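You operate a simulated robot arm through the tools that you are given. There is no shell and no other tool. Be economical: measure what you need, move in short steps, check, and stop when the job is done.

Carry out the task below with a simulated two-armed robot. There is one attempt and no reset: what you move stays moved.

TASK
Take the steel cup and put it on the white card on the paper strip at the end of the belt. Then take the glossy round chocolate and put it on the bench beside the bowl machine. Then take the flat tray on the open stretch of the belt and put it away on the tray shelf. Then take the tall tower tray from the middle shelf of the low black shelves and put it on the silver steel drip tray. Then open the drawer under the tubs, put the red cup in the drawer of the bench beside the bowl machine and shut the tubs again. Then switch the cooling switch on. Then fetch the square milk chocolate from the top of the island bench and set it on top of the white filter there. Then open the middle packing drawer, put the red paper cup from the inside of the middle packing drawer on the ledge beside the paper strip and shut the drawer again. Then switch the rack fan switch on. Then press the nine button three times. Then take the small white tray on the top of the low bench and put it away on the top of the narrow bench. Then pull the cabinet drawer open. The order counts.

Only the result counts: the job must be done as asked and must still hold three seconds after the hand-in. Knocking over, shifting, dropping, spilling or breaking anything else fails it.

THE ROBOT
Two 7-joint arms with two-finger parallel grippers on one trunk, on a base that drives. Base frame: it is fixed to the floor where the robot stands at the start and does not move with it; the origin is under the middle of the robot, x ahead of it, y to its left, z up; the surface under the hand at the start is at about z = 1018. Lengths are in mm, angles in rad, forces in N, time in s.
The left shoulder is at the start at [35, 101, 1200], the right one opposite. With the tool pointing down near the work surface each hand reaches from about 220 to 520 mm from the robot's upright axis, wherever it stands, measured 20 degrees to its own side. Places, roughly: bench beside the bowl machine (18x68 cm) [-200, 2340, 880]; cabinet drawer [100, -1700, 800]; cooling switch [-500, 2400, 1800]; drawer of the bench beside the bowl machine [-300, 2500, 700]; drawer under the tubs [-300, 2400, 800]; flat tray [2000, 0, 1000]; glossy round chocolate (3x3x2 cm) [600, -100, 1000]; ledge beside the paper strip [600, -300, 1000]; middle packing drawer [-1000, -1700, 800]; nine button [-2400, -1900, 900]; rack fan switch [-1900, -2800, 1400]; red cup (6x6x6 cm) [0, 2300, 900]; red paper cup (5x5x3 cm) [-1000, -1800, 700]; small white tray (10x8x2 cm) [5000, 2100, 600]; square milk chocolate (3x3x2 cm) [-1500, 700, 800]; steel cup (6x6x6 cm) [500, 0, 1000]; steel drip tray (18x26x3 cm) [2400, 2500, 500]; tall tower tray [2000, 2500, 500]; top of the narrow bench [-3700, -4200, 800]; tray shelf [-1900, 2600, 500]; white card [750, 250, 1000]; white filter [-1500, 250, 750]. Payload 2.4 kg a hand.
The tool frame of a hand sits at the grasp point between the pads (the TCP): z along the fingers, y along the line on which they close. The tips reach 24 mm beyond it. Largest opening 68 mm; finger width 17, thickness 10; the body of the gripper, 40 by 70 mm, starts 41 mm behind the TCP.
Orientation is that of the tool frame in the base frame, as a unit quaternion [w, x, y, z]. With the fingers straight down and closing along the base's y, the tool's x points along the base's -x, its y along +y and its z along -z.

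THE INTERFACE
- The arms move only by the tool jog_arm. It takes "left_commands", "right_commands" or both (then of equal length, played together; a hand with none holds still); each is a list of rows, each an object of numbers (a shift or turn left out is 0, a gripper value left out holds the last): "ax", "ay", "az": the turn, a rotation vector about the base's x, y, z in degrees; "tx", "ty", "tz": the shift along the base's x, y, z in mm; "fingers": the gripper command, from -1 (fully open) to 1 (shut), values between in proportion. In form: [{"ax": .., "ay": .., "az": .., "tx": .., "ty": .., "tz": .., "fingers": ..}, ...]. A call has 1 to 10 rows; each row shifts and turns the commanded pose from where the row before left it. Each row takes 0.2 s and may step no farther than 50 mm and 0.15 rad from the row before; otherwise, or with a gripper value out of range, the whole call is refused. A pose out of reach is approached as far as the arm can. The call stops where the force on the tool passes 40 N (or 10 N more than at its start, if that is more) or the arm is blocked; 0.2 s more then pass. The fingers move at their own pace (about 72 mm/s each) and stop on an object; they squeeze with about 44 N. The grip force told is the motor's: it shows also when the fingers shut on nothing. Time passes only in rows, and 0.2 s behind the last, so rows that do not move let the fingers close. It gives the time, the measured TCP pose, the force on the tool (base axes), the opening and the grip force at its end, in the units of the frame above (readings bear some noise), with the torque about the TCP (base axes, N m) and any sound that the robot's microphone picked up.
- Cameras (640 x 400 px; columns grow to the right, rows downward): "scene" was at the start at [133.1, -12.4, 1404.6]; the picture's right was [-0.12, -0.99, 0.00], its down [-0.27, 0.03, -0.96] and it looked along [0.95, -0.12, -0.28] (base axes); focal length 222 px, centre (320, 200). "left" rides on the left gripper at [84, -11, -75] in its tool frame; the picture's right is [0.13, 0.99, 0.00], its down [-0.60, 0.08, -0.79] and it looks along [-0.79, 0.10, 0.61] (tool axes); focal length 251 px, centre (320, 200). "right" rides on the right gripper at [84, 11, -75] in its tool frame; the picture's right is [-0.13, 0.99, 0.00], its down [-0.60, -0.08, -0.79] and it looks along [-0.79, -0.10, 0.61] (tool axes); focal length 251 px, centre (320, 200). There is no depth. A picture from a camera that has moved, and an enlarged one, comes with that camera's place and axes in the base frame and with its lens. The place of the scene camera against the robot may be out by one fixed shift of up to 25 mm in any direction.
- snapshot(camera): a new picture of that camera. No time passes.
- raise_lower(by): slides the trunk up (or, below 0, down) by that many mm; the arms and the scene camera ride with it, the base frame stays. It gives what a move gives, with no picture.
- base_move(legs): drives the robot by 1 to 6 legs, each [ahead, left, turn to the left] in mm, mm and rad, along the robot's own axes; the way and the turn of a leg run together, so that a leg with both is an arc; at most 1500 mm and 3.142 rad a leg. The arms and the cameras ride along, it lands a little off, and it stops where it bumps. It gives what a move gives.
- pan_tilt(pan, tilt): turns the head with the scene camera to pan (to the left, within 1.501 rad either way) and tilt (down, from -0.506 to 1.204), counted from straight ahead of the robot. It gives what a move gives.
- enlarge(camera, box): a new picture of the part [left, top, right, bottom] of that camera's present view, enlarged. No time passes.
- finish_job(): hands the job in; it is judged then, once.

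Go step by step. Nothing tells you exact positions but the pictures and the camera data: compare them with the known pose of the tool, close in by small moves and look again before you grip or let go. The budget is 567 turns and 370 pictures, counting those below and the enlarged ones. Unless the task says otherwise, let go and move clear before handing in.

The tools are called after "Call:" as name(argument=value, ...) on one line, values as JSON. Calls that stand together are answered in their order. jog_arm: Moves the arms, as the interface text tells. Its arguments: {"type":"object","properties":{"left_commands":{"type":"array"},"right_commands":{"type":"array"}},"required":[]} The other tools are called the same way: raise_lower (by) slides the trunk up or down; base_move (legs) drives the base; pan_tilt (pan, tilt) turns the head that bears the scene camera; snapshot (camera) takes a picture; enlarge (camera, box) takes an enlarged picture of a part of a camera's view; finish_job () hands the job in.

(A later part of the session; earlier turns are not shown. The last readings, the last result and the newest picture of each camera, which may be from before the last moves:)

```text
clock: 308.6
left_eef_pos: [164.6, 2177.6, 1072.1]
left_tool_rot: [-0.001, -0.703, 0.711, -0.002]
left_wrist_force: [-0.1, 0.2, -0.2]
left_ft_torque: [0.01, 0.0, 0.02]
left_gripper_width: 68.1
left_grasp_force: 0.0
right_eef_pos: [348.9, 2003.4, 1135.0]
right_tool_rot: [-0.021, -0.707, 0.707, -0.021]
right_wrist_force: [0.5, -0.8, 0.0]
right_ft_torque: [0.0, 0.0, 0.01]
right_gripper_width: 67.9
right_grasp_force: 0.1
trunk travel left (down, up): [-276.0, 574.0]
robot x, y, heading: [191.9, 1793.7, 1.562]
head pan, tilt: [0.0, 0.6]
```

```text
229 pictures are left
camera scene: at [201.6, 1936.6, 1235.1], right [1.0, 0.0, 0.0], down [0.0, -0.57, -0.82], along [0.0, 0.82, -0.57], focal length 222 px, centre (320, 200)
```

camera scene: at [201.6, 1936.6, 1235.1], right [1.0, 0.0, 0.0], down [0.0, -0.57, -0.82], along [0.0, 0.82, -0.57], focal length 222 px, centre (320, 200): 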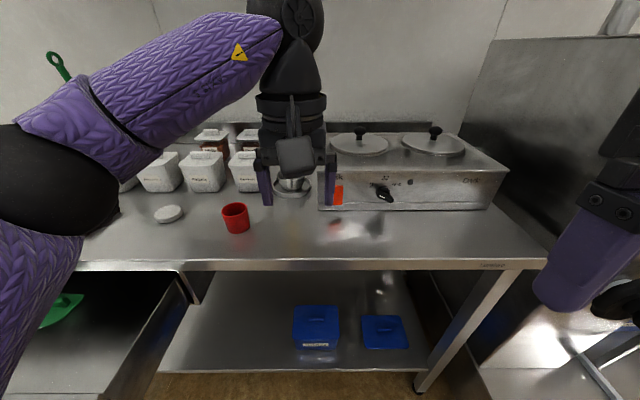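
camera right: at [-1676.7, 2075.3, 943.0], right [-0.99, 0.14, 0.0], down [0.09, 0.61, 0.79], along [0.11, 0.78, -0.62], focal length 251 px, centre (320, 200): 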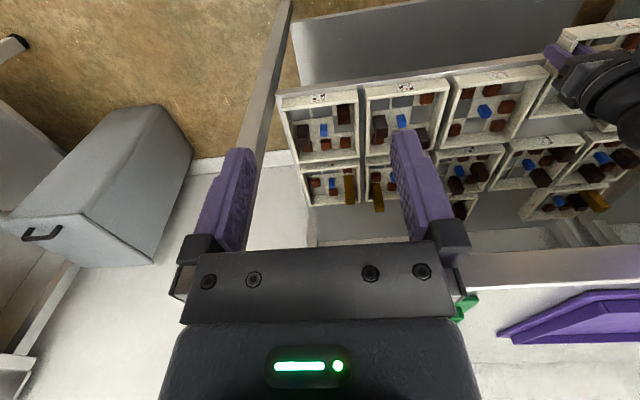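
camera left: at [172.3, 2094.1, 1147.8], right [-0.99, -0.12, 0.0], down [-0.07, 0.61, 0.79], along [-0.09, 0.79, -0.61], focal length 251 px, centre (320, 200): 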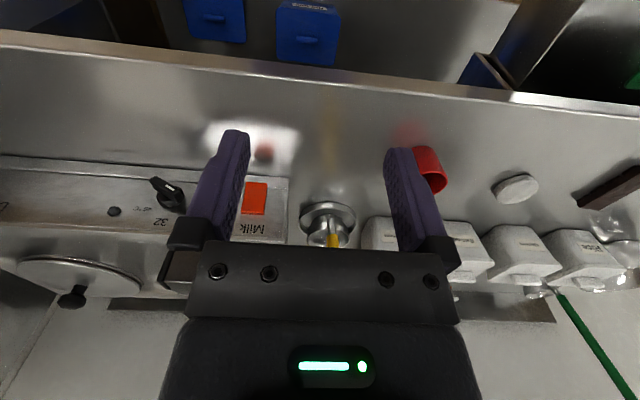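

I move the hand near the red cup.

Call:
jog_arm(left_commands=[{"tx": -45, "ty": 15}, {"tx": -45, "ty": 15}, {"tx": -45, "ty": 15}, {"tz": -30, "ty": 15}, {}])

Call:
snapshot(camera="left")

```text
clock: 309.9
left_eef_pos: [29.4, 2237.2, 1041.8]
left_tool_rot: [0.0, -0.703, 0.712, -0.002]
left_wrist_force: [-0.3, 0.0, 0.2]
left_ft_torque: [0.01, 0.01, 0.0]
left_gripper_width: 67.9
left_grasp_force: 0.0
right_eef_pos: [350.1, 2003.4, 1136.2]
right_tool_rot: [-0.021, -0.707, 0.707, -0.021]
right_wrist_force: [1.3, 0.5, -0.7]
right_ft_torque: [0.01, -0.01, 0.01]
right_gripper_width: 68.1
right_grasp_force: 0.1
trunk travel left (down, up): [-276.0, 574.0]
robot x, y, heading: [190.6, 1798.0, 1.562]
head pan, tilt: [0.0, 0.6]
```

```text
228 pictures are left
camera left: at [37.3, 2153.7, 1116.9], right [-0.99, -0.12, 0.0], down [-0.07, 0.61, 0.79], along [-0.09, 0.79, -0.61], focal length 251 px, centre (320, 200)
```

left: 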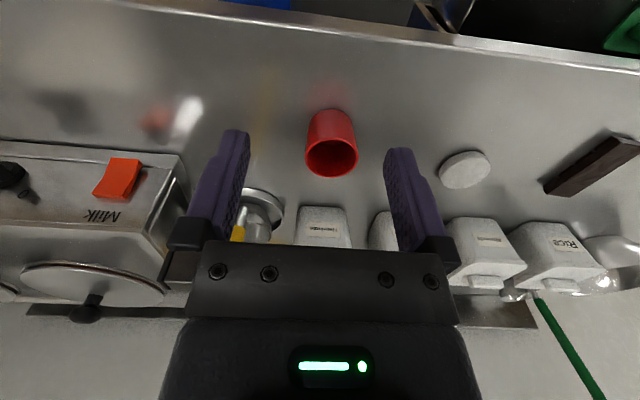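

Call:
base_move(legs=[[62, 0, 0]])

Call:
jog_arm(left_commands=[{"tx": -11, "ty": 9, "tz": -30}, {"tx": -10, "ty": 9, "tz": -30}, {}])

Call:
snapshot(camera="left")

```text
clock: 310.8
left_eef_pos: [29.8, 2299.4, 1042.3]
left_tool_rot: [0.0, -0.703, 0.711, -0.002]
left_wrist_force: [0.8, -0.2, -0.2]
left_ft_torque: [-0.02, -0.04, 0.01]
left_gripper_width: 68.2
left_grasp_force: 0.0
right_eef_pos: [350.4, 2066.3, 1135.7]
right_tool_rot: [-0.021, -0.706, 0.708, -0.021]
right_wrist_force: [0.5, 0.5, 0.2]
right_ft_torque: [-0.01, 0.03, -0.01]
right_gripper_width: 68.2
right_grasp_force: 0.0
trunk travel left (down, up): [-276.0, 574.0]
robot x, y, heading: [187.9, 1856.5, 1.567]
head pan, tilt: [0.0, 0.6]
```

```text
clock: 311.6
left_eef_pos: [7.9, 2316.5, 981.0]
left_tool_rot: [-0.001, -0.704, 0.711, -0.002]
left_wrist_force: [0.2, -0.4, -0.4]
left_ft_torque: [-0.03, -0.02, 0.01]
left_gripper_width: 68.2
left_grasp_force: 0.0
right_eef_pos: [350.6, 2064.9, 1136.0]
right_tool_rot: [-0.021, -0.706, 0.707, -0.021]
right_wrist_force: [-0.2, 0.8, -0.1]
right_ft_torque: [0.0, 0.0, 0.01]
right_gripper_width: 67.8
right_grasp_force: 0.1
trunk travel left (down, up): [-276.0, 574.0]
robot x, y, heading: [188.7, 1857.1, 1.565]
head pan, tilt: [0.0, 0.6]
```

```text
227 pictures are left
camera left: at [16.9, 2233.5, 1055.5], right [-0.99, -0.12, 0.0], down [-0.07, 0.61, 0.79], along [-0.09, 0.79, -0.61], focal length 251 px, centre (320, 200)
```

left: 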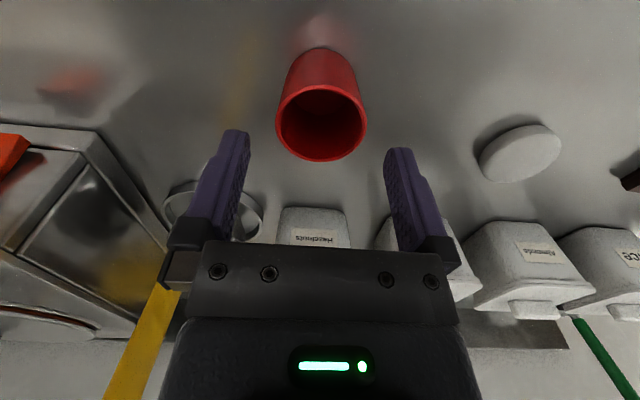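

Centre at about (6.5,2320), rim z≈934. I descend and grip.

Call:
jog_arm(left_commands=[{"tx": -1.5, "ty": 3, "tz": -20}, {"tz": -20}, {"tz": -18}, {"tz": -12}, {}])

Call:
jog_arm(left_commands=[{"fingers": 1}, {}, {}, {}])

Call:
snapshot(camera="left")

```text
clock: 312.8
left_eef_pos: [7.3, 2320.2, 910.6]
left_tool_rot: [-0.001, -0.703, 0.711, -0.002]
left_wrist_force: [0.1, -0.3, -0.2]
left_ft_torque: [0.01, 0.0, -0.05]
left_gripper_width: 67.9
left_grasp_force: 0.0
right_eef_pos: [350.3, 2065.9, 1134.5]
right_tool_rot: [-0.021, -0.706, 0.707, -0.021]
right_wrist_force: [0.7, -0.1, -0.2]
right_ft_torque: [0.01, 0.0, -0.02]
right_gripper_width: 67.9
right_grasp_force: 0.1
trunk travel left (down, up): [-276.0, 574.0]
robot x, y, heading: [190.8, 1854.8, 1.565]
head pan, tilt: [0.0, 0.6]
```

```text
clock: 313.8
left_eef_pos: [8.5, 2319.1, 911.6]
left_tool_rot: [0.0, -0.702, 0.712, -0.002]
left_wrist_force: [-1.0, 0.1, 0.3]
left_ft_torque: [0.01, 0.02, 0.0]
left_gripper_width: 50.7
left_grasp_force: 43.9
right_eef_pos: [349.8, 2065.5, 1136.6]
right_tool_rot: [-0.021, -0.706, 0.707, -0.021]
right_wrist_force: [-0.2, 0.7, -0.4]
right_ft_torque: [0.0, -0.01, -0.01]
right_gripper_width: 67.9
right_grasp_force: 0.1
trunk travel left (down, up): [-276.0, 574.0]
robot x, y, heading: [191.4, 1857.7, 1.563]
head pan, tilt: [0.0, 0.6]
```

```text
226 pictures are left
camera left: at [16.2, 2237.0, 987.3], right [-0.99, -0.12, 0.0], down [-0.07, 0.61, 0.79], along [-0.09, 0.79, -0.61], focal length 251 px, centre (320, 200)
```

left: 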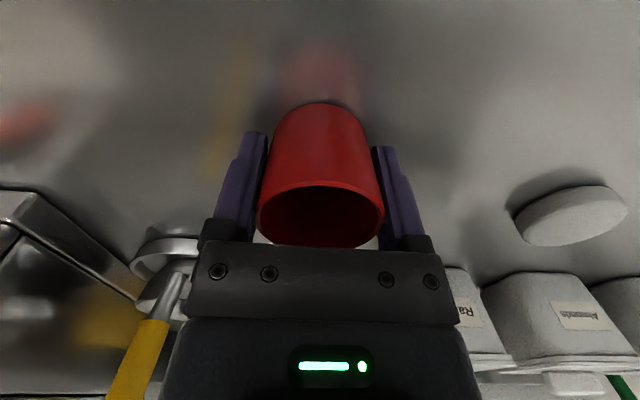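

I lift the cup, back off and line up over the open drawer.

Call:
jog_arm(left_commands=[{"tz": 30}, {"tz": 40}, {"tz": 40}, {"ty": -25, "tz": 30}, {"ty": -35}, {"ty": -35}, {}])

Call:
base_move(legs=[[-210, 0, 0.006], [0, 250, 0]])

Call:
snapshot(camera="scene")

Call:
snapshot(camera="left")

```text
clock: 315.4
left_eef_pos: [7.3, 2225.1, 1050.6]
left_tool_rot: [0.0, -0.703, 0.712, -0.002]
left_wrist_force: [-0.1, 0.0, 1.0]
left_ft_torque: [0.0, 0.0, 0.02]
left_gripper_width: 50.4
left_grasp_force: 43.7
right_eef_pos: [349.9, 2066.9, 1136.4]
right_tool_rot: [-0.02, -0.706, 0.708, -0.019]
right_wrist_force: [-0.2, -1.0, -0.1]
right_ft_torque: [0.0, 0.05, 0.03]
right_gripper_width: 68.0
right_grasp_force: 0.0
trunk travel left (down, up): [-276.0, 574.0]
robot x, y, heading: [192.9, 1857.4, 1.566]
head pan, tilt: [0.0, 0.6]
```

```text
clock: 318.5
left_eef_pos: [-248.6, 2015.0, 1050.1]
left_tool_rot: [0.0, -0.704, 0.71, -0.001]
left_wrist_force: [0.4, 0.9, -0.4]
left_ft_torque: [0.01, 0.0, 0.0]
left_gripper_width: 49.8
left_grasp_force: 43.7
right_eef_pos: [95.1, 1856.7, 1135.3]
right_tool_rot: [0.021, 0.707, -0.706, 0.021]
right_wrist_force: [-0.1, 0.2, 0.2]
right_ft_torque: [-0.02, 0.02, 0.03]
right_gripper_width: 67.9
right_grasp_force: 0.0
trunk travel left (down, up): [-276.0, 574.0]
robot x, y, heading: [-61.8, 1645.6, 1.568]
head pan, tilt: [0.0, 0.6]
```

```text
225 pictures are left
camera scene: at [-52.0, 1788.4, 1235.2], right [1.0, 0.0, 0.0], down [0.0, -0.57, -0.82], along [0.0, 0.82, -0.57], focal length 222 px, centre (320, 200)
```

scene: 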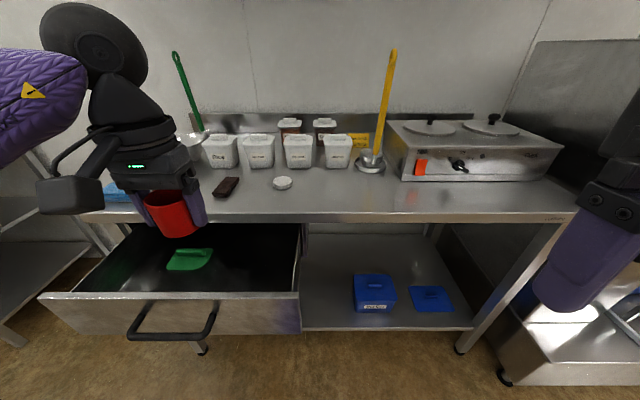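

```text
224 pictures are left
camera left: at [-239.4, 1931.3, 1125.8], right [-0.99, -0.12, 0.0], down [-0.07, 0.61, 0.79], along [-0.09, 0.79, -0.61], focal length 251 px, centre (320, 200)
```

left: 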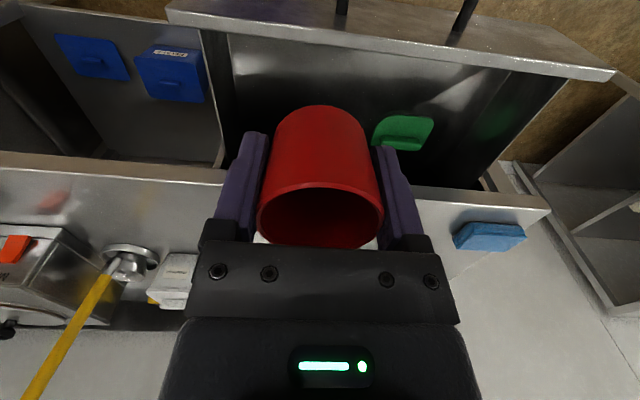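

I move the cup forward over the free right half of the drawer.

Call:
jog_arm(left_commands=[{"tx": 13, "tz": -35}, {"tx": 13, "tz": -35}, {"tx": 12, "tz": -35, "ty": 10}, {"ty": 35}, {"ty": 35}, {"ty": 30}, {}])

Call:
snapshot(camera="left")

Call:
snapshot(camera="scene")

```text
clock: 320.1
left_eef_pos: [-209.7, 2125.4, 946.8]
left_tool_rot: [-0.001, -0.704, 0.71, -0.001]
left_wrist_force: [-0.4, 0.0, -0.4]
left_ft_torque: [0.01, -0.01, 0.06]
left_gripper_width: 49.7
left_grasp_force: 43.8
right_eef_pos: [96.7, 1856.2, 1133.9]
right_tool_rot: [0.021, 0.708, -0.706, 0.021]
right_wrist_force: [0.1, 0.5, 0.0]
right_ft_torque: [-0.07, 0.0, 0.0]
right_gripper_width: 68.0
right_grasp_force: 0.1
trunk travel left (down, up): [-276.0, 574.0]
robot x, y, heading: [-64.6, 1649.0, 1.57]
head pan, tilt: [0.0, 0.6]
```

```text
223 pictures are left
camera left: at [-201.0, 2042.2, 1021.6], right [-0.99, -0.12, 0.0], down [-0.07, 0.61, 0.79], along [-0.09, 0.79, -0.61], focal length 251 px, centre (320, 200)
```

left: 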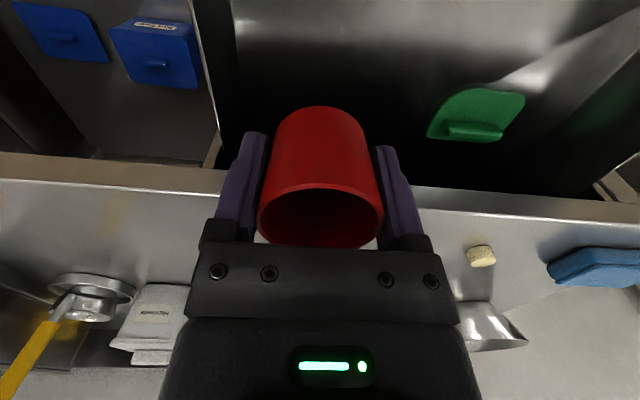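

```text
222 pictures are left
camera scene: at [-51.6, 1788.5, 1235.2], right [1.0, 0.0, 0.0], down [0.0, -0.57, -0.82], along [0.0, 0.82, -0.57], focal length 222 px, centre (320, 200)
```

scene: 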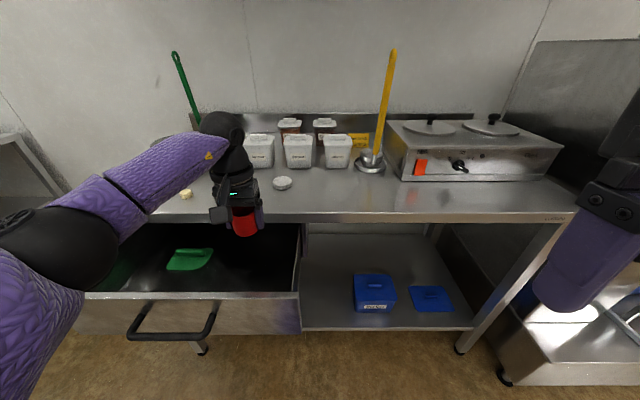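

I lower the cup into the drawer in steps.

Call:
jog_arm(left_commands=[{"tz": -25}, {"tz": -25}, {"tz": -25}, {"tz": -25}, {}])

Call:
snapshot(camera="scene")

```text
clock: 321.3
left_eef_pos: [-209.4, 2124.4, 844.7]
left_tool_rot: [-0.001, -0.704, 0.71, -0.002]
left_wrist_force: [0.0, 0.4, -1.2]
left_ft_torque: [0.01, -0.01, -0.02]
left_gripper_width: 49.7
left_grasp_force: 43.7
right_eef_pos: [97.0, 1855.3, 1135.8]
right_tool_rot: [0.021, 0.707, -0.706, 0.021]
right_wrist_force: [-0.6, 1.3, 0.1]
right_ft_torque: [-0.02, 0.0, 0.0]
right_gripper_width: 68.0
right_grasp_force: 0.0
trunk travel left (down, up): [-276.0, 574.0]
robot x, y, heading: [-61.7, 1648.0, 1.565]
head pan, tilt: [0.0, 0.6]
```

```text
221 pictures are left
camera scene: at [-51.7, 1788.5, 1235.2], right [1.0, 0.0, 0.0], down [0.0, -0.57, -0.82], along [0.0, 0.82, -0.57], focal length 222 px, centre (320, 200)
```

scene: 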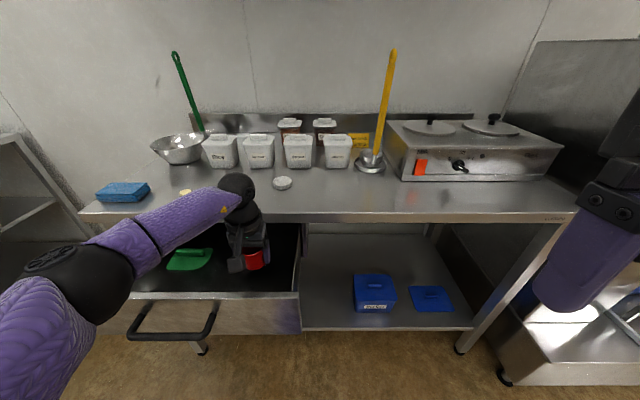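

Call:
jog_arm(left_commands=[{"tz": -25}, {"tz": -20}, {"tz": -15}, {"tz": -10}, {}])

Call:
snapshot(camera="scene")

Call:
snapshot(camera="left")

```text
clock: 322.5
left_eef_pos: [-209.0, 2125.9, 776.3]
left_tool_rot: [-0.001, -0.704, 0.71, -0.003]
left_wrist_force: [-0.7, -0.2, 0.0]
left_ft_torque: [0.01, 0.0, 0.01]
left_gripper_width: 49.6
left_grasp_force: 44.2
right_eef_pos: [96.5, 1856.5, 1135.3]
right_tool_rot: [0.021, 0.708, -0.706, 0.021]
right_wrist_force: [0.2, 0.2, -0.2]
right_ft_torque: [0.02, 0.05, -0.02]
right_gripper_width: 67.9
right_grasp_force: 0.0
trunk travel left (down, up): [-276.0, 574.0]
robot x, y, heading: [-60.6, 1647.6, 1.565]
head pan, tilt: [0.0, 0.6]
```

```text
220 pictures are left
camera scene: at [-51.6, 1788.4, 1235.2], right [1.0, 0.0, 0.0], down [0.0, -0.57, -0.82], along [0.0, 0.82, -0.57], focal length 222 px, centre (320, 200)
```

scene: 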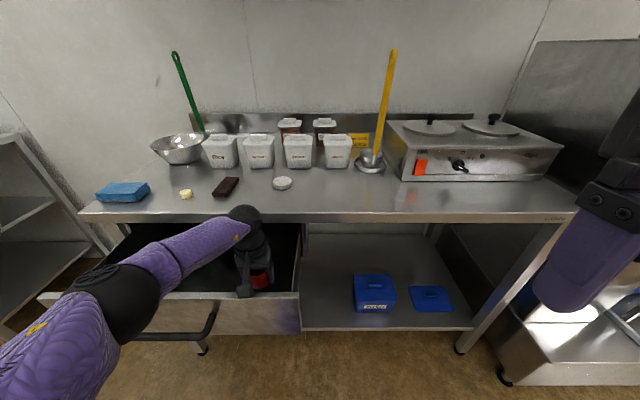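

```text
219 pictures are left
camera left: at [-200.2, 2041.2, 851.0], right [-0.99, -0.12, 0.0], down [-0.07, 0.61, 0.79], along [-0.09, 0.79, -0.61], focal length 251 px, centre (320, 200)
```

left: 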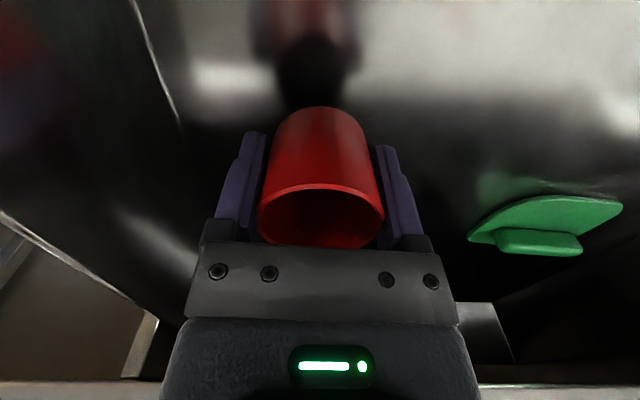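

The hand camera would meet the drawer front, so I shift 22 mm inward before the last descent.

Call:
jog_arm(left_commands=[{"ty": 11}, {"ty": 11}, {"tz": -6}, {"tz": -4}, {}])

Call:
jog_arm(left_commands=[{"tz": -3}, {"tz": -2}, {"tz": -2}, {}])

Call:
enlarge(camera="left", box=[220, 40, 420, 165])

```text
clock: 323.7
left_eef_pos: [-211.6, 2144.1, 767.4]
left_tool_rot: [-0.001, -0.705, 0.71, -0.001]
left_wrist_force: [-1.5, 3.2, 5.8]
left_ft_torque: [-0.87, -0.11, -0.07]
left_gripper_width: 49.7
left_grasp_force: 44.4
right_eef_pos: [96.3, 1855.4, 1135.5]
right_tool_rot: [0.02, 0.707, -0.706, 0.021]
right_wrist_force: [-0.4, -0.7, 0.8]
right_ft_torque: [0.0, 0.04, -0.01]
right_gripper_width: 68.1
right_grasp_force: 0.1
trunk travel left (down, up): [-276.0, 574.0]
robot x, y, heading: [-63.4, 1647.5, 1.566]
head pan, tilt: [0.0, 0.6]
```

```text
clock: 324.7
left_eef_pos: [-210.4, 2142.3, 762.5]
left_tool_rot: [-0.001, -0.704, 0.71, -0.001]
left_wrist_force: [-0.2, 1.5, 12.5]
left_ft_torque: [-1.57, -0.05, 0.05]
left_gripper_width: 49.5
left_grasp_force: 43.9
left hand out of reach, approached as far as the arm can: row 1
right_eef_pos: [96.1, 1855.8, 1135.1]
right_tool_rot: [0.02, 0.707, -0.706, 0.021]
right_wrist_force: [-0.3, -0.3, 0.3]
right_ft_torque: [-0.02, 0.02, 0.04]
right_gripper_width: 67.8
right_grasp_force: 0.1
trunk travel left (down, up): [-276.0, 574.0]
robot x, y, heading: [-63.7, 1647.5, 1.563]
head pan, tilt: [0.0, 0.6]
```

```text
3.20 times, centred on (320, 102) of left
camera zoom: at [-201.2, 2058.6, 837.7], right [-0.99, -0.12, 0.0], down [-0.07, 0.61, 0.79], along [-0.09, 0.79, -0.61], focal length 805 px, centre (320, 512)
```

zoom: 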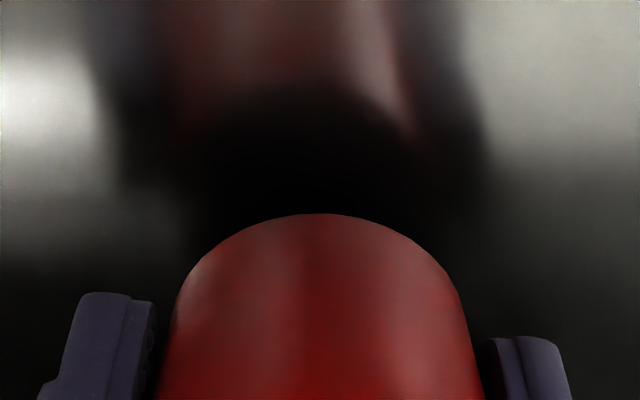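

The hand camera is resting on the drawer's front edge. I rise, turn the hand about 42° so the camera swings clear, and lower again.

Call:
jog_arm(left_commands=[{"tz": 12}, {"az": 8.5, "tx": -5}, {"az": 8.5, "tx": -5}, {"az": 8.5, "tx": -5}, {"az": 8.5, "tx": -5}, {"az": 8.5, "tx": -5}, {}])

Call:
snapshot(camera="left")

Call:
snapshot(camera="scene")

```text
clock: 326.3
left_eef_pos: [-235.7, 2144.2, 774.1]
left_tool_rot: [0.001, 0.914, -0.405, 0.001]
left_wrist_force: [0.6, 0.0, -1.3]
left_ft_torque: [0.03, -0.01, 0.0]
left_gripper_width: 49.3
left_grasp_force: 44.0
right_eef_pos: [96.4, 1856.6, 1136.2]
right_tool_rot: [0.021, 0.708, -0.706, 0.021]
right_wrist_force: [-0.1, 0.6, 0.2]
right_ft_torque: [0.0, -0.01, -0.02]
right_gripper_width: 67.9
right_grasp_force: 0.0
trunk travel left (down, up): [-276.0, 574.0]
robot x, y, heading: [-61.0, 1649.0, 1.569]
head pan, tilt: [0.0, 0.6]
```

```text
217 pictures are left
camera left: at [-172.1, 2089.8, 850.0], right [-0.65, -0.76, 0.0], down [-0.47, 0.4, 0.79], along [-0.6, 0.51, -0.61], focal length 251 px, centre (320, 200)
```

left: 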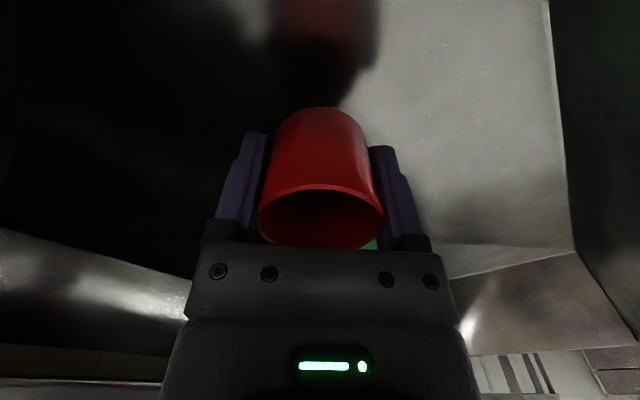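

```text
216 pictures are left
camera scene: at [-51.7, 1788.4, 1235.2], right [1.0, 0.0, 0.0], down [0.0, -0.57, -0.82], along [0.0, 0.82, -0.57], focal length 222 px, centre (320, 200)
```

scene: 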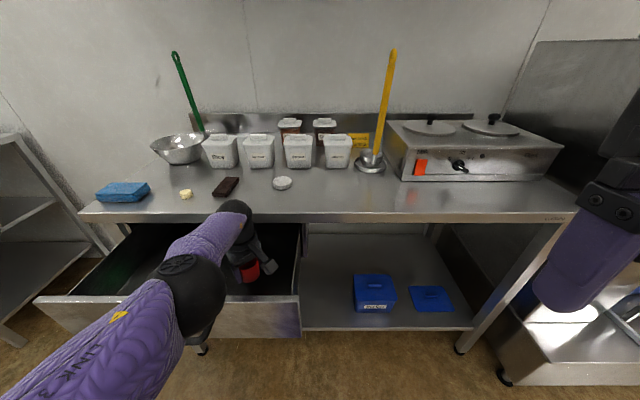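

Call:
jog_arm(left_commands=[{"tz": -6}, {"tz": -5}, {"tz": -4}, {}])

Call:
jog_arm(left_commands=[{"tz": -3}, {"tz": -2}, {}])

Call:
jog_arm(left_commands=[{"tz": -2}, {"tz": -2}, {}])

```text
clock: 327.3
left_eef_pos: [-235.0, 2141.2, 759.9]
left_tool_rot: [0.002, 0.914, -0.406, 0.002]
left_wrist_force: [-0.7, 0.0, -0.1]
left_ft_torque: [-0.04, -0.01, 0.04]
left_gripper_width: 49.2
left_grasp_force: 43.6
left hand out of reach, approached as far as the arm can: row 3
right_eef_pos: [95.3, 1855.0, 1136.4]
right_tool_rot: [0.021, 0.708, -0.706, 0.022]
right_wrist_force: [0.7, -0.3, 0.4]
right_ft_torque: [-0.04, -0.04, 0.01]
right_gripper_width: 67.9
right_grasp_force: 0.1
trunk travel left (down, up): [-276.0, 574.0]
robot x, y, heading: [-59.8, 1643.5, 1.57]
head pan, tilt: [0.0, 0.6]
```

```text
clock: 328.1
left_eef_pos: [-235.3, 2140.8, 755.7]
left_tool_rot: [0.001, 0.914, -0.406, 0.002]
left_wrist_force: [0.9, 0.6, -0.6]
left_ft_torque: [0.0, 0.0, 0.0]
left_gripper_width: 48.9
left_grasp_force: 44.2
right_eef_pos: [96.5, 1855.1, 1136.0]
right_tool_rot: [0.021, 0.707, -0.706, 0.021]
right_wrist_force: [0.2, 0.7, -0.9]
right_ft_torque: [-0.03, 0.03, 0.0]
right_gripper_width: 68.1
right_grasp_force: 0.0
trunk travel left (down, up): [-276.0, 574.0]
robot x, y, heading: [-63.5, 1645.7, 1.571]
head pan, tilt: [0.0, 0.6]
```

```text
clock: 328.9
left_eef_pos: [-235.1, 2140.5, 752.3]
left_tool_rot: [-0.001, 0.913, -0.407, 0.001]
left_wrist_force: [-0.6, -0.5, -0.3]
left_ft_torque: [0.02, -0.03, 0.0]
left_gripper_width: 49.2
left_grasp_force: 43.8
right_eef_pos: [97.7, 1855.7, 1135.9]
right_tool_rot: [0.021, 0.707, -0.707, 0.022]
right_wrist_force: [0.2, -0.4, 0.0]
right_ft_torque: [0.02, -0.01, 0.0]
right_gripper_width: 68.0
right_grasp_force: 0.2
trunk travel left (down, up): [-276.0, 574.0]
robot x, y, heading: [-65.9, 1646.6, 1.566]
head pan, tilt: [0.0, 0.6]
```

Call:
jog_arm(left_commands=[{"tz": -2}, {"tz": -2}, {"tz": -2}, {}])

Call:
enlarge(camera="left", box=[200, 20, 440, 170])

```text
clock: 329.9
left_eef_pos: [-234.2, 2138.1, 748.2]
left_tool_rot: [-0.001, 0.913, -0.407, 0.0]
left_wrist_force: [-2.2, 2.0, 23.6]
left_ft_torque: [0.04, -0.05, 0.06]
left_gripper_width: 49.0
left_grasp_force: 44.3
left hand out of reach, approached as far as the arm can: row 2
right_eef_pos: [96.2, 1854.2, 1136.8]
right_tool_rot: [0.02, 0.708, -0.705, 0.021]
right_wrist_force: [0.8, 0.4, 0.1]
right_ft_torque: [-0.01, 0.01, -0.01]
right_gripper_width: 68.0
right_grasp_force: 0.0
trunk travel left (down, up): [-276.0, 574.0]
robot x, y, heading: [-62.2, 1647.8, 1.565]
head pan, tilt: [0.0, 0.6]
```

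```text
2.67 times, centred on (320, 95) of left
camera zoom: at [-172.0, 2082.8, 824.2], right [-0.65, -0.76, 0.0], down [-0.46, 0.4, 0.79], along [-0.6, 0.52, -0.61], focal length 670 px, centre (320, 480)
```

zoom: 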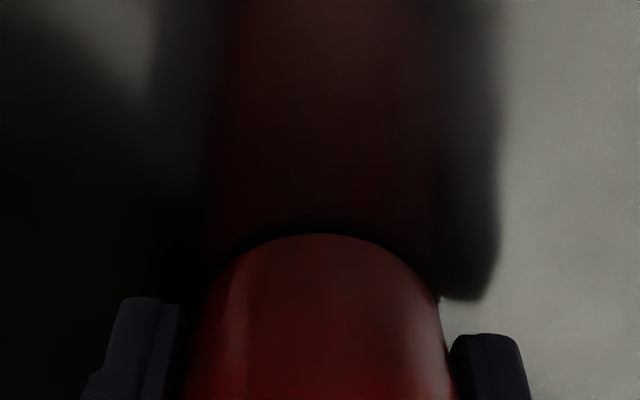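

The cup stands on the drawer floor. I release and lift out.

Call:
jog_arm(left_commands=[{"tz": 1.5}, {"fingers": -1}, {}, {}, {"tz": 20}, {"tz": 30}, {"tz": 30}, {"tz": 30}, {"tz": 30}, {}])

Call:
snapshot(camera="left")

Call:
snapshot(camera="scene")

```text
clock: 332.1
left_eef_pos: [-235.3, 2138.5, 890.7]
left_tool_rot: [0.0, 0.914, -0.407, 0.001]
left_wrist_force: [-0.3, -0.3, 0.2]
left_ft_torque: [0.05, -0.02, -0.03]
left_gripper_width: 67.9
left_grasp_force: 0.1
right_eef_pos: [96.0, 1856.1, 1135.6]
right_tool_rot: [0.021, 0.707, -0.706, 0.021]
right_wrist_force: [-0.4, 0.4, 0.3]
right_ft_torque: [-0.02, 0.02, 0.01]
right_gripper_width: 68.0
right_grasp_force: 0.1
trunk travel left (down, up): [-276.0, 574.0]
robot x, y, heading: [-61.1, 1651.5, 1.569]
head pan, tilt: [0.0, 0.6]
```

```text
214 pictures are left
camera left: at [-172.5, 2084.7, 964.6], right [-0.65, -0.76, 0.0], down [-0.46, 0.4, 0.79], along [-0.6, 0.51, -0.61], focal length 251 px, centre (320, 200)
```

left: 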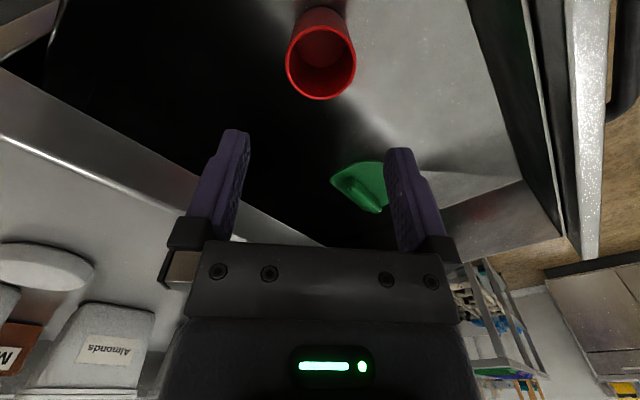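

```text
213 pictures are left
camera scene: at [-51.7, 1788.4, 1235.2], right [1.0, 0.0, 0.0], down [0.0, -0.57, -0.82], along [0.0, 0.82, -0.57], focal length 222 px, centre (320, 200)
```

scene: 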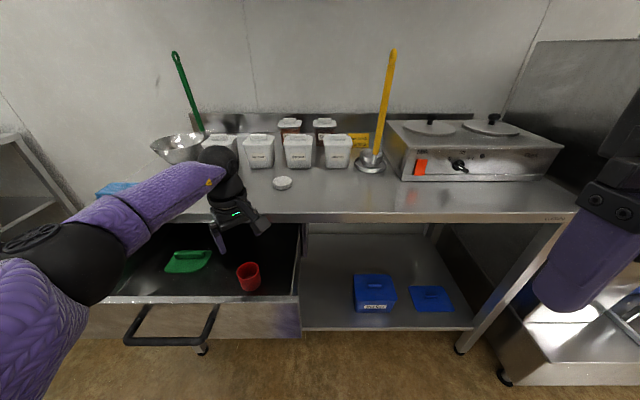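

The red cup stands in the drawer. I withdraw, then push the handle bar to shut the drawer.

Call:
jog_arm(left_commands=[{"tz": 30, "az": -8.5}, {"tz": 30, "az": -8.5}, {"az": -8.5, "ty": -20}, {"az": -8.5, "ty": -20}, {"az": -8.5, "ty": -20}, {"ty": -20, "fingers": 1}, {}])

Call:
base_move(legs=[[-170, 0, 0], [0, 160, 0]])

Call:
snapshot(camera="left")

Call:
snapshot(camera="scene")

```text
clock: 333.7
left_eef_pos: [-235.2, 2060.8, 948.0]
left_tool_rot: [0.0, -0.703, 0.711, -0.002]
left_wrist_force: [0.0, 0.6, 0.2]
left_ft_torque: [-0.02, -0.02, 0.0]
left_gripper_width: 0.0
left_grasp_force: 10.8
right_eef_pos: [96.1, 1855.7, 1136.0]
right_tool_rot: [0.022, 0.708, -0.706, 0.02]
right_wrist_force: [-0.2, 1.1, -0.3]
right_ft_torque: [0.0, 0.0, -0.01]
right_gripper_width: 68.0
right_grasp_force: 0.0
trunk travel left (down, up): [-276.0, 574.0]
robot x, y, heading: [-66.6, 1648.0, 1.564]
head pan, tilt: [0.0, 0.6]
```

```text
clock: 336.2
left_eef_pos: [-393.7, 1893.1, 947.3]
left_tool_rot: [0.001, -0.703, 0.711, -0.002]
left_wrist_force: [0.2, 0.6, -0.2]
left_ft_torque: [0.0, -0.02, 0.0]
left_gripper_width: 0.0
left_grasp_force: 23.5
right_eef_pos: [-63.6, 1685.1, 1136.6]
right_tool_rot: [-0.021, -0.707, 0.707, -0.021]
right_wrist_force: [0.2, 0.9, 0.0]
right_ft_torque: [-0.01, -0.03, 0.02]
right_gripper_width: 68.1
right_grasp_force: 0.1
trunk travel left (down, up): [-276.0, 574.0]
robot x, y, heading: [-224.9, 1479.5, 1.57]
head pan, tilt: [0.0, 0.6]
```

```text
212 pictures are left
camera left: at [-386.1, 1809.4, 1022.9], right [-0.99, -0.12, 0.0], down [-0.07, 0.61, 0.79], along [-0.09, 0.79, -0.61], focal length 251 px, centre (320, 200)
```

left: 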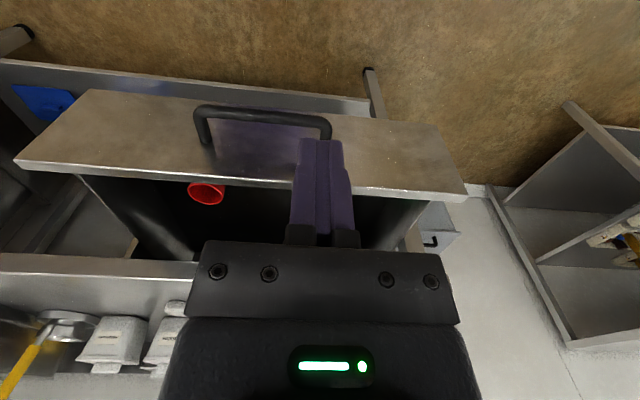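

```text
211 pictures are left
camera scene: at [-212.0, 1620.4, 1235.2], right [1.0, 0.0, 0.0], down [0.0, -0.57, -0.82], along [0.0, 0.82, -0.57], focal length 222 px, centre (320, 200)
```

scene: 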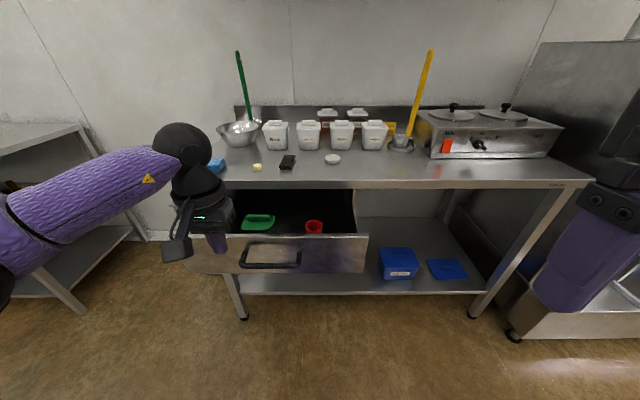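

Call:
jog_arm(left_commands=[{"tx": 25, "ty": 25}, {"tx": 25, "ty": 20, "tz": -20}, {"tz": -40}, {"tz": -45}, {"tz": -40}, {}])

Call:
snapshot(camera="left")

```text
clock: 337.6
left_eef_pos: [-342.3, 1937.3, 802.6]
left_tool_rot: [-0.001, -0.702, 0.712, -0.001]
left_wrist_force: [0.8, -0.4, -0.9]
left_ft_torque: [0.04, -0.03, 0.01]
left_gripper_width: 0.0
left_grasp_force: 23.8
right_eef_pos: [-62.4, 1688.0, 1135.8]
right_tool_rot: [-0.021, -0.707, 0.707, -0.02]
right_wrist_force: [-0.4, 0.0, -0.2]
right_ft_torque: [0.01, 0.02, -0.01]
right_gripper_width: 67.8
right_grasp_force: 0.0
trunk travel left (down, up): [-276.0, 574.0]
robot x, y, heading: [-221.0, 1477.6, 1.565]
head pan, tilt: [0.0, 0.6]
```

```text
210 pictures are left
camera left: at [-334.0, 1854.2, 877.4], right [-0.99, -0.12, 0.0], down [-0.07, 0.61, 0.79], along [-0.09, 0.79, -0.61], focal length 251 px, centre (320, 200)
```

left: 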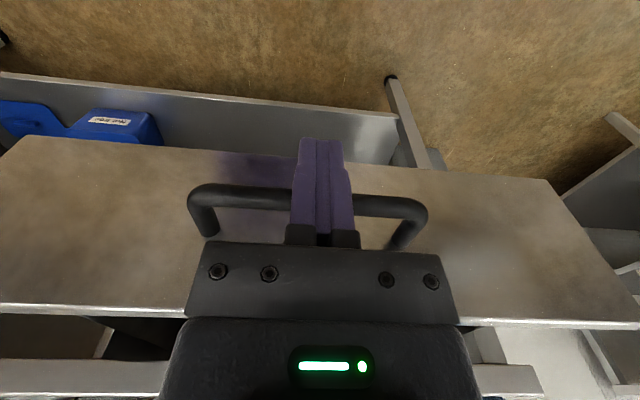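

In front of the bar. I push by driving ahead.

Call:
base_move(legs=[[200, 0, 0]])

Call:
jog_arm(left_commands=[{"ty": 10}, {"ty": 10}, {"ty": 8}, {"ty": 6}, {"ty": 5}, {}])

Call:
snapshot(camera="scene")

```text
clock: 339.2
left_eef_pos: [-341.6, 2135.8, 803.3]
left_tool_rot: [0.0, -0.702, 0.712, -0.002]
left_wrist_force: [0.1, 0.2, 0.2]
left_ft_torque: [-0.01, -0.02, -0.01]
left_gripper_width: 0.0
left_grasp_force: 23.1
right_eef_pos: [-62.5, 1886.0, 1135.9]
right_tool_rot: [-0.021, -0.706, 0.707, -0.021]
right_wrist_force: [-0.3, 0.5, -1.1]
right_ft_torque: [-0.02, -0.03, -0.02]
right_gripper_width: 67.9
right_grasp_force: 0.0
trunk travel left (down, up): [-276.0, 574.0]
robot x, y, heading: [-223.0, 1675.6, 1.568]
head pan, tilt: [0.0, 0.6]
```

```text
clock: 340.6
left_eef_pos: [-340.4, 2175.1, 801.8]
left_tool_rot: [-0.001, -0.702, 0.712, -0.001]
left_wrist_force: [-1.0, -2.3, 0.3]
left_ft_torque: [-0.06, -0.02, -0.03]
left_gripper_width: 0.0
left_grasp_force: 23.7
right_eef_pos: [-62.9, 1885.0, 1134.6]
right_tool_rot: [-0.021, -0.707, 0.707, -0.022]
right_wrist_force: [0.2, 0.2, -0.6]
right_ft_torque: [0.0, 0.0, -0.02]
right_gripper_width: 68.2
right_grasp_force: 0.1
trunk travel left (down, up): [-276.0, 574.0]
robot x, y, heading: [-223.4, 1676.1, 1.567]
head pan, tilt: [0.0, 0.6]
```

```text
209 pictures are left
camera scene: at [-210.4, 1818.7, 1235.2], right [1.0, -0.01, 0.0], down [0.0, -0.57, -0.82], along [0.01, 0.82, -0.57], focal length 222 px, centre (320, 200)
```

scene: 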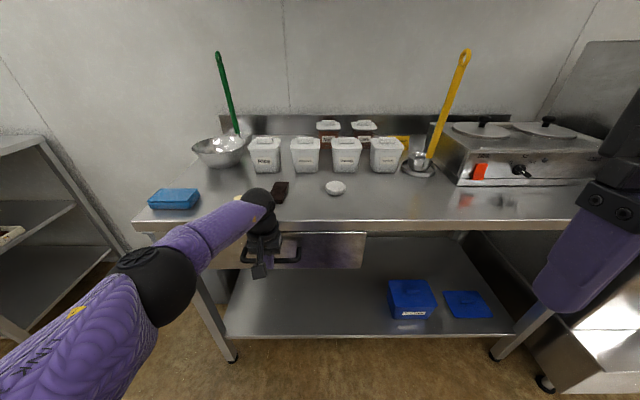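

Call:
jog_arm(left_commands=[{"ty": 3}, {"ty": 3}, {"ty": 3}, {"ty": 3}, {}])

```text
clock: 341.8
left_eef_pos: [-340.6, 2179.1, 803.8]
left_tool_rot: [-0.001, -0.702, 0.712, -0.003]
left_wrist_force: [0.2, -31.9, -12.9]
left_ft_torque: [-0.68, -0.04, 0.06]
left_gripper_width: 0.0
left_grasp_force: 24.0
left hand out of reach, approached as far as the arm can: row 3
right_eef_pos: [-62.8, 1883.5, 1135.9]
right_tool_rot: [-0.02, -0.706, 0.707, -0.019]
right_wrist_force: [0.4, 0.4, -0.1]
right_ft_torque: [0.02, 0.01, -0.01]
right_gripper_width: 68.0
right_grasp_force: 0.1
trunk travel left (down, up): [-276.0, 574.0]
robot x, y, heading: [-223.0, 1677.0, 1.564]
head pan, tilt: [0.0, 0.6]
```

The drawer is shut. I withdraw and look for the cooling switch up on the wall.

Call:
jog_arm(left_commands=[{"ty": -30}, {"ty": -40}, {"tz": 40}, {"tz": 45}, {"tz": 45}, {"fingers": -1}])

Call:
base_move(legs=[[-330, 0, 0], [0, 250, 0]])

Call:
pan_tilt(pan=0, tilt=-0.2)

Call:
snapshot(camera="scene")

```text
clock: 343.2
left_eef_pos: [-342.0, 2111.4, 932.7]
left_tool_rot: [0.0, -0.702, 0.712, -0.001]
left_wrist_force: [0.0, -0.2, 0.2]
left_ft_torque: [0.04, 0.01, -0.03]
left_gripper_width: 52.6
left_grasp_force: 0.0
right_eef_pos: [-62.7, 1885.2, 1135.8]
right_tool_rot: [-0.021, -0.706, 0.708, -0.021]
right_wrist_force: [-0.2, 0.4, 0.6]
right_ft_torque: [0.01, -0.01, -0.02]
right_gripper_width: 68.1
right_grasp_force: 0.1
trunk travel left (down, up): [-276.0, 574.0]
robot x, y, heading: [-222.1, 1677.3, 1.57]
head pan, tilt: [0.0, 0.6]
```

```text
clock: 346.8
left_eef_pos: [-595.1, 1781.3, 933.4]
left_tool_rot: [-0.001, -0.704, 0.711, -0.002]
left_wrist_force: [0.5, -0.2, 0.0]
left_ft_torque: [0.0, 0.02, -0.03]
left_gripper_width: 68.1
left_grasp_force: 0.2
right_eef_pos: [-313.4, 1555.6, 1135.2]
right_tool_rot: [0.021, 0.707, -0.707, 0.021]
right_wrist_force: [1.4, 0.2, 0.5]
right_ft_torque: [-0.03, 0.0, 0.0]
right_gripper_width: 68.3
right_grasp_force: 0.1
trunk travel left (down, up): [-276.0, 574.0]
robot x, y, heading: [-476.8, 1346.7, 1.563]
head pan, tilt: [0.0, 0.6]
```

```text
clock: 347.9
left_eef_pos: [-594.1, 1781.6, 932.7]
left_tool_rot: [0.0, -0.703, 0.711, -0.002]
left_wrist_force: [-0.7, -0.4, 0.3]
left_ft_torque: [0.0, 0.01, -0.01]
left_gripper_width: 68.1
left_grasp_force: 0.0
right_eef_pos: [-312.9, 1555.9, 1135.2]
right_tool_rot: [0.021, 0.707, -0.707, 0.021]
right_wrist_force: [0.2, 0.7, 0.2]
right_ft_torque: [0.03, -0.01, -0.02]
right_gripper_width: 68.0
right_grasp_force: 0.0
trunk travel left (down, up): [-276.0, 574.0]
robot x, y, heading: [-475.0, 1348.9, 1.568]
head pan, tilt: [0.0, -0.201]
```

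```text
208 pictures are left
camera scene: at [-461.8, 1483.5, 1307.8], right [1.0, 0.0, 0.0], down [0.0, 0.2, -0.98], along [0.0, 0.98, 0.2], focal length 222 px, centre (320, 200)
```

scene: 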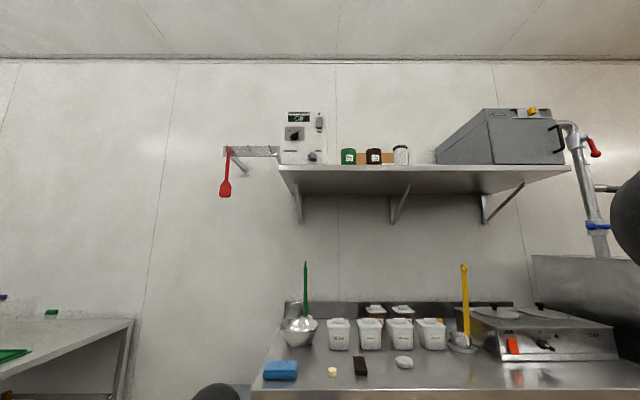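

Call:
enlarge(camera="scene", box=[260, 95, 360, 175])

```text
5.00 times, centred on (310, 135) of scene
camera zoom: at [-461.8, 1483.5, 1307.8], right [1.0, 0.0, 0.0], down [0.0, 0.2, -0.98], along [0.0, 0.98, 0.2], focal length 1111 px, centre (370, 525)
```

zoom: 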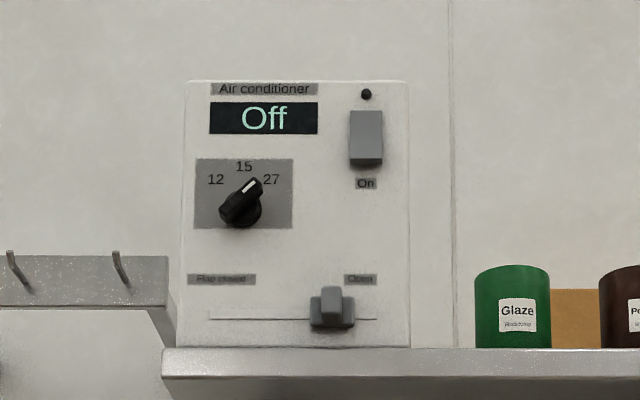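

The cooling switch is the rocker on the "Air conditioner" panel ("On" at its lower end). I raise the trunk and point the left hand forward.

Call:
raise_lower(by=530)

Call:
jog_arm(left_commands=[{"ax": 8.5, "tz": 30, "fingers": 1}, {"ax": 8.5, "tz": 30}, {"ax": 8.5, "tz": 30}, {"ax": 8.5, "tz": 30}, {"ax": 8.5, "tz": 30}, {"ax": 8.5, "tz": 30}, {"ax": 8.5, "tz": 30}, {"ax": 8.5, "tz": 30}, {"ax": 8.5, "tz": 30}, {"ax": 8.5, "tz": 30}])

Call:
jog_arm(left_commands=[{"ax": 5, "tz": 30}, {"tz": 20}, {}])

Call:
pan_tilt(pan=0, tilt=0.1)

Call:
snapshot(camera="scene")

Call:
snapshot(camera="left")

```text
refused: 530 is not a number from -400 to 400
```

```text
clock: 350.1
left_eef_pos: [-594.4, 1779.6, 1234.2]
left_tool_rot: [0.475, -0.518, 0.525, 0.48]
left_wrist_force: [-0.3, 0.8, 0.5]
left_ft_torque: [0.03, -0.01, 0.01]
left_gripper_width: 0.0
left_grasp_force: 23.8
right_eef_pos: [-313.3, 1555.7, 1135.4]
right_tool_rot: [0.022, 0.707, -0.706, 0.022]
right_wrist_force: [0.2, -0.3, 0.6]
right_ft_torque: [-0.05, -0.02, 0.0]
right_gripper_width: 68.4
right_grasp_force: 0.0
trunk travel left (down, up): [-276.0, 574.0]
robot x, y, heading: [-477.1, 1348.4, 1.564]
head pan, tilt: [0.0, -0.201]
```

```text
clock: 350.9
left_eef_pos: [-596.0, 1781.8, 1281.9]
left_tool_rot: [0.497, -0.498, 0.503, 0.502]
left_wrist_force: [0.1, 0.9, 0.2]
left_ft_torque: [-0.02, -0.02, -0.01]
left_gripper_width: 0.0
left_grasp_force: 23.4
right_eef_pos: [-313.4, 1555.7, 1135.5]
right_tool_rot: [0.022, 0.707, -0.707, 0.022]
right_wrist_force: [-0.4, 0.1, 1.2]
right_ft_torque: [0.02, 0.02, 0.01]
right_gripper_width: 67.9
right_grasp_force: 0.1
trunk travel left (down, up): [-276.0, 574.0]
robot x, y, heading: [-472.0, 1345.6, 1.568]
head pan, tilt: [0.0, -0.201]
```

```text
clock: 351.7
left_eef_pos: [-594.9, 1781.8, 1282.6]
left_tool_rot: [0.497, -0.497, 0.505, 0.502]
left_wrist_force: [-0.8, 0.7, -0.9]
left_ft_torque: [-0.02, -0.03, -0.01]
left_gripper_width: 0.0
left_grasp_force: 22.8
right_eef_pos: [-312.3, 1554.9, 1135.8]
right_tool_rot: [-0.021, -0.707, 0.707, -0.02]
right_wrist_force: [-0.2, -0.4, -0.6]
right_ft_torque: [-0.05, -0.07, 0.0]
right_gripper_width: 67.9
right_grasp_force: 0.0
trunk travel left (down, up): [-276.0, 574.0]
robot x, y, heading: [-473.9, 1346.0, 1.568]
head pan, tilt: [0.0, 0.099]
```

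```text
206 pictures are left
camera scene: at [-461.8, 1492.2, 1281.4], right [1.0, 0.0, 0.0], down [0.0, -0.1, -1.0], along [0.0, 1.0, -0.1], focal length 222 px, centre (320, 200)
```

scene: 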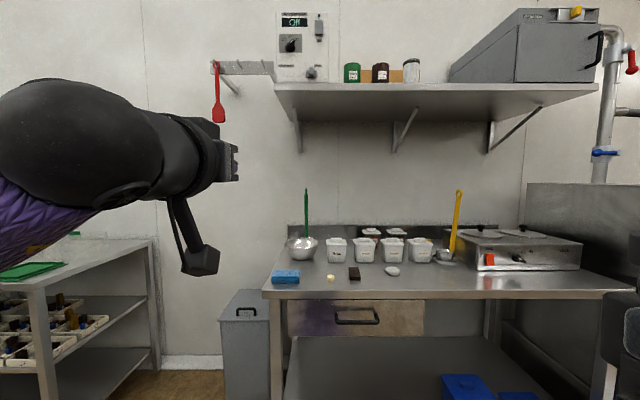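

```text
205 pictures are left
camera left: at [-586.7, 1706.6, 1198.1], right [-0.99, 0.0, -0.12], down [-0.07, -0.79, 0.61], along [-0.09, 0.61, 0.79], focal length 251 px, centre (320, 200)
```

left: 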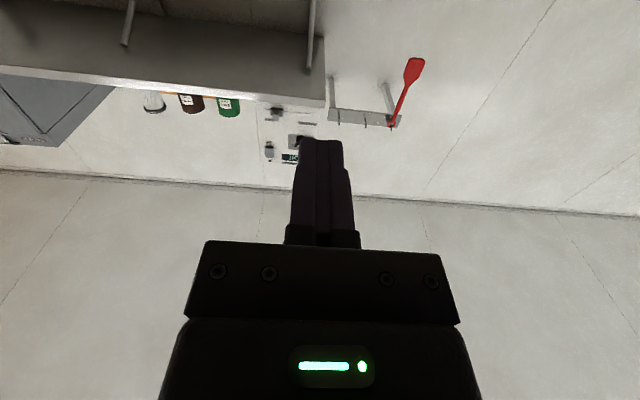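

Call:
raise_lower(by=400)

Call:
base_move(legs=[[280, 0, 0]])

Call:
snapshot(camera="scene")

Call:
snapshot(camera="left")

```text
clock: 355.5
left_eef_pos: [-593.1, 1781.9, 1682.5]
left_tool_rot: [0.497, -0.497, 0.505, 0.501]
left_wrist_force: [0.0, 0.1, -1.1]
left_ft_torque: [-0.04, 0.02, 0.01]
left_gripper_width: 0.1
left_grasp_force: 23.9
right_eef_pos: [-313.1, 1555.3, 1536.2]
right_tool_rot: [-0.021, -0.707, 0.707, -0.021]
right_wrist_force: [-0.4, -0.3, -0.2]
right_ft_torque: [-0.01, -0.01, -0.01]
right_gripper_width: 68.1
right_grasp_force: 0.2
trunk travel left (down, up): [-676.0, 174.0]
robot x, y, heading: [-473.0, 1348.7, 1.573]
head pan, tilt: [0.0, 0.099]
```

```text
clock: 357.5
left_eef_pos: [-591.2, 2065.9, 1682.4]
left_tool_rot: [0.497, -0.497, 0.505, 0.501]
left_wrist_force: [1.0, 0.4, 0.0]
left_ft_torque: [0.01, 0.0, -0.01]
left_gripper_width: 0.0
left_grasp_force: 23.5
right_eef_pos: [-311.4, 1838.8, 1535.3]
right_tool_rot: [-0.022, -0.705, 0.708, -0.021]
right_wrist_force: [0.0, 0.8, 0.1]
right_ft_torque: [-0.01, -0.03, -0.02]
right_gripper_width: 68.1
right_grasp_force: 0.1
trunk travel left (down, up): [-676.0, 174.0]
robot x, y, heading: [-465.7, 1630.6, 1.562]
head pan, tilt: [0.0, 0.099]
```

```text
204 pictures are left
camera scene: at [-460.0, 1733.2, 1683.3], right [1.0, -0.01, 0.0], down [0.0, -0.1, -0.99], along [0.01, 0.99, -0.1], focal length 222 px, centre (320, 200)
```

scene: 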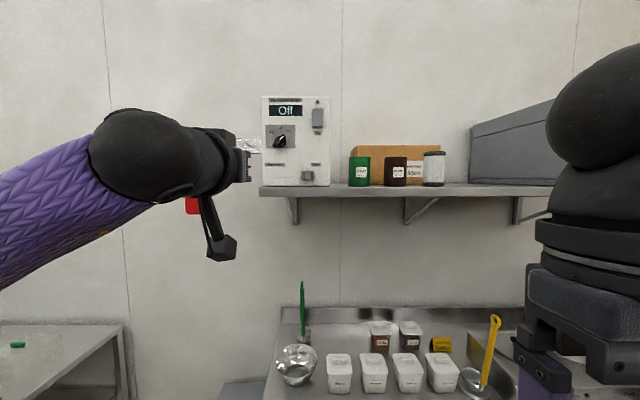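

```text
203 pictures are left
camera left: at [-582.7, 1990.4, 1598.3], right [-0.99, 0.0, -0.12], down [-0.08, -0.79, 0.61], along [-0.09, 0.61, 0.79], focal length 251 px, centre (320, 200)
```

left: 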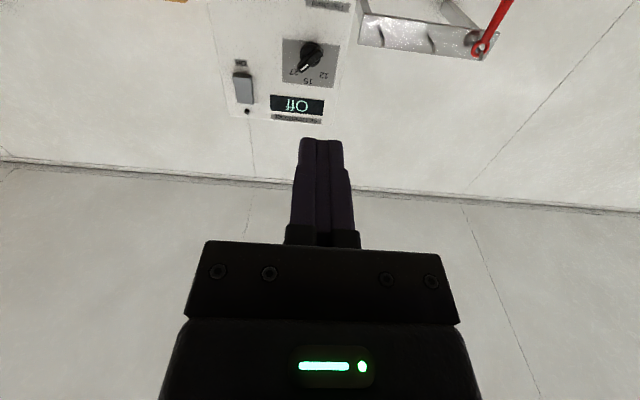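

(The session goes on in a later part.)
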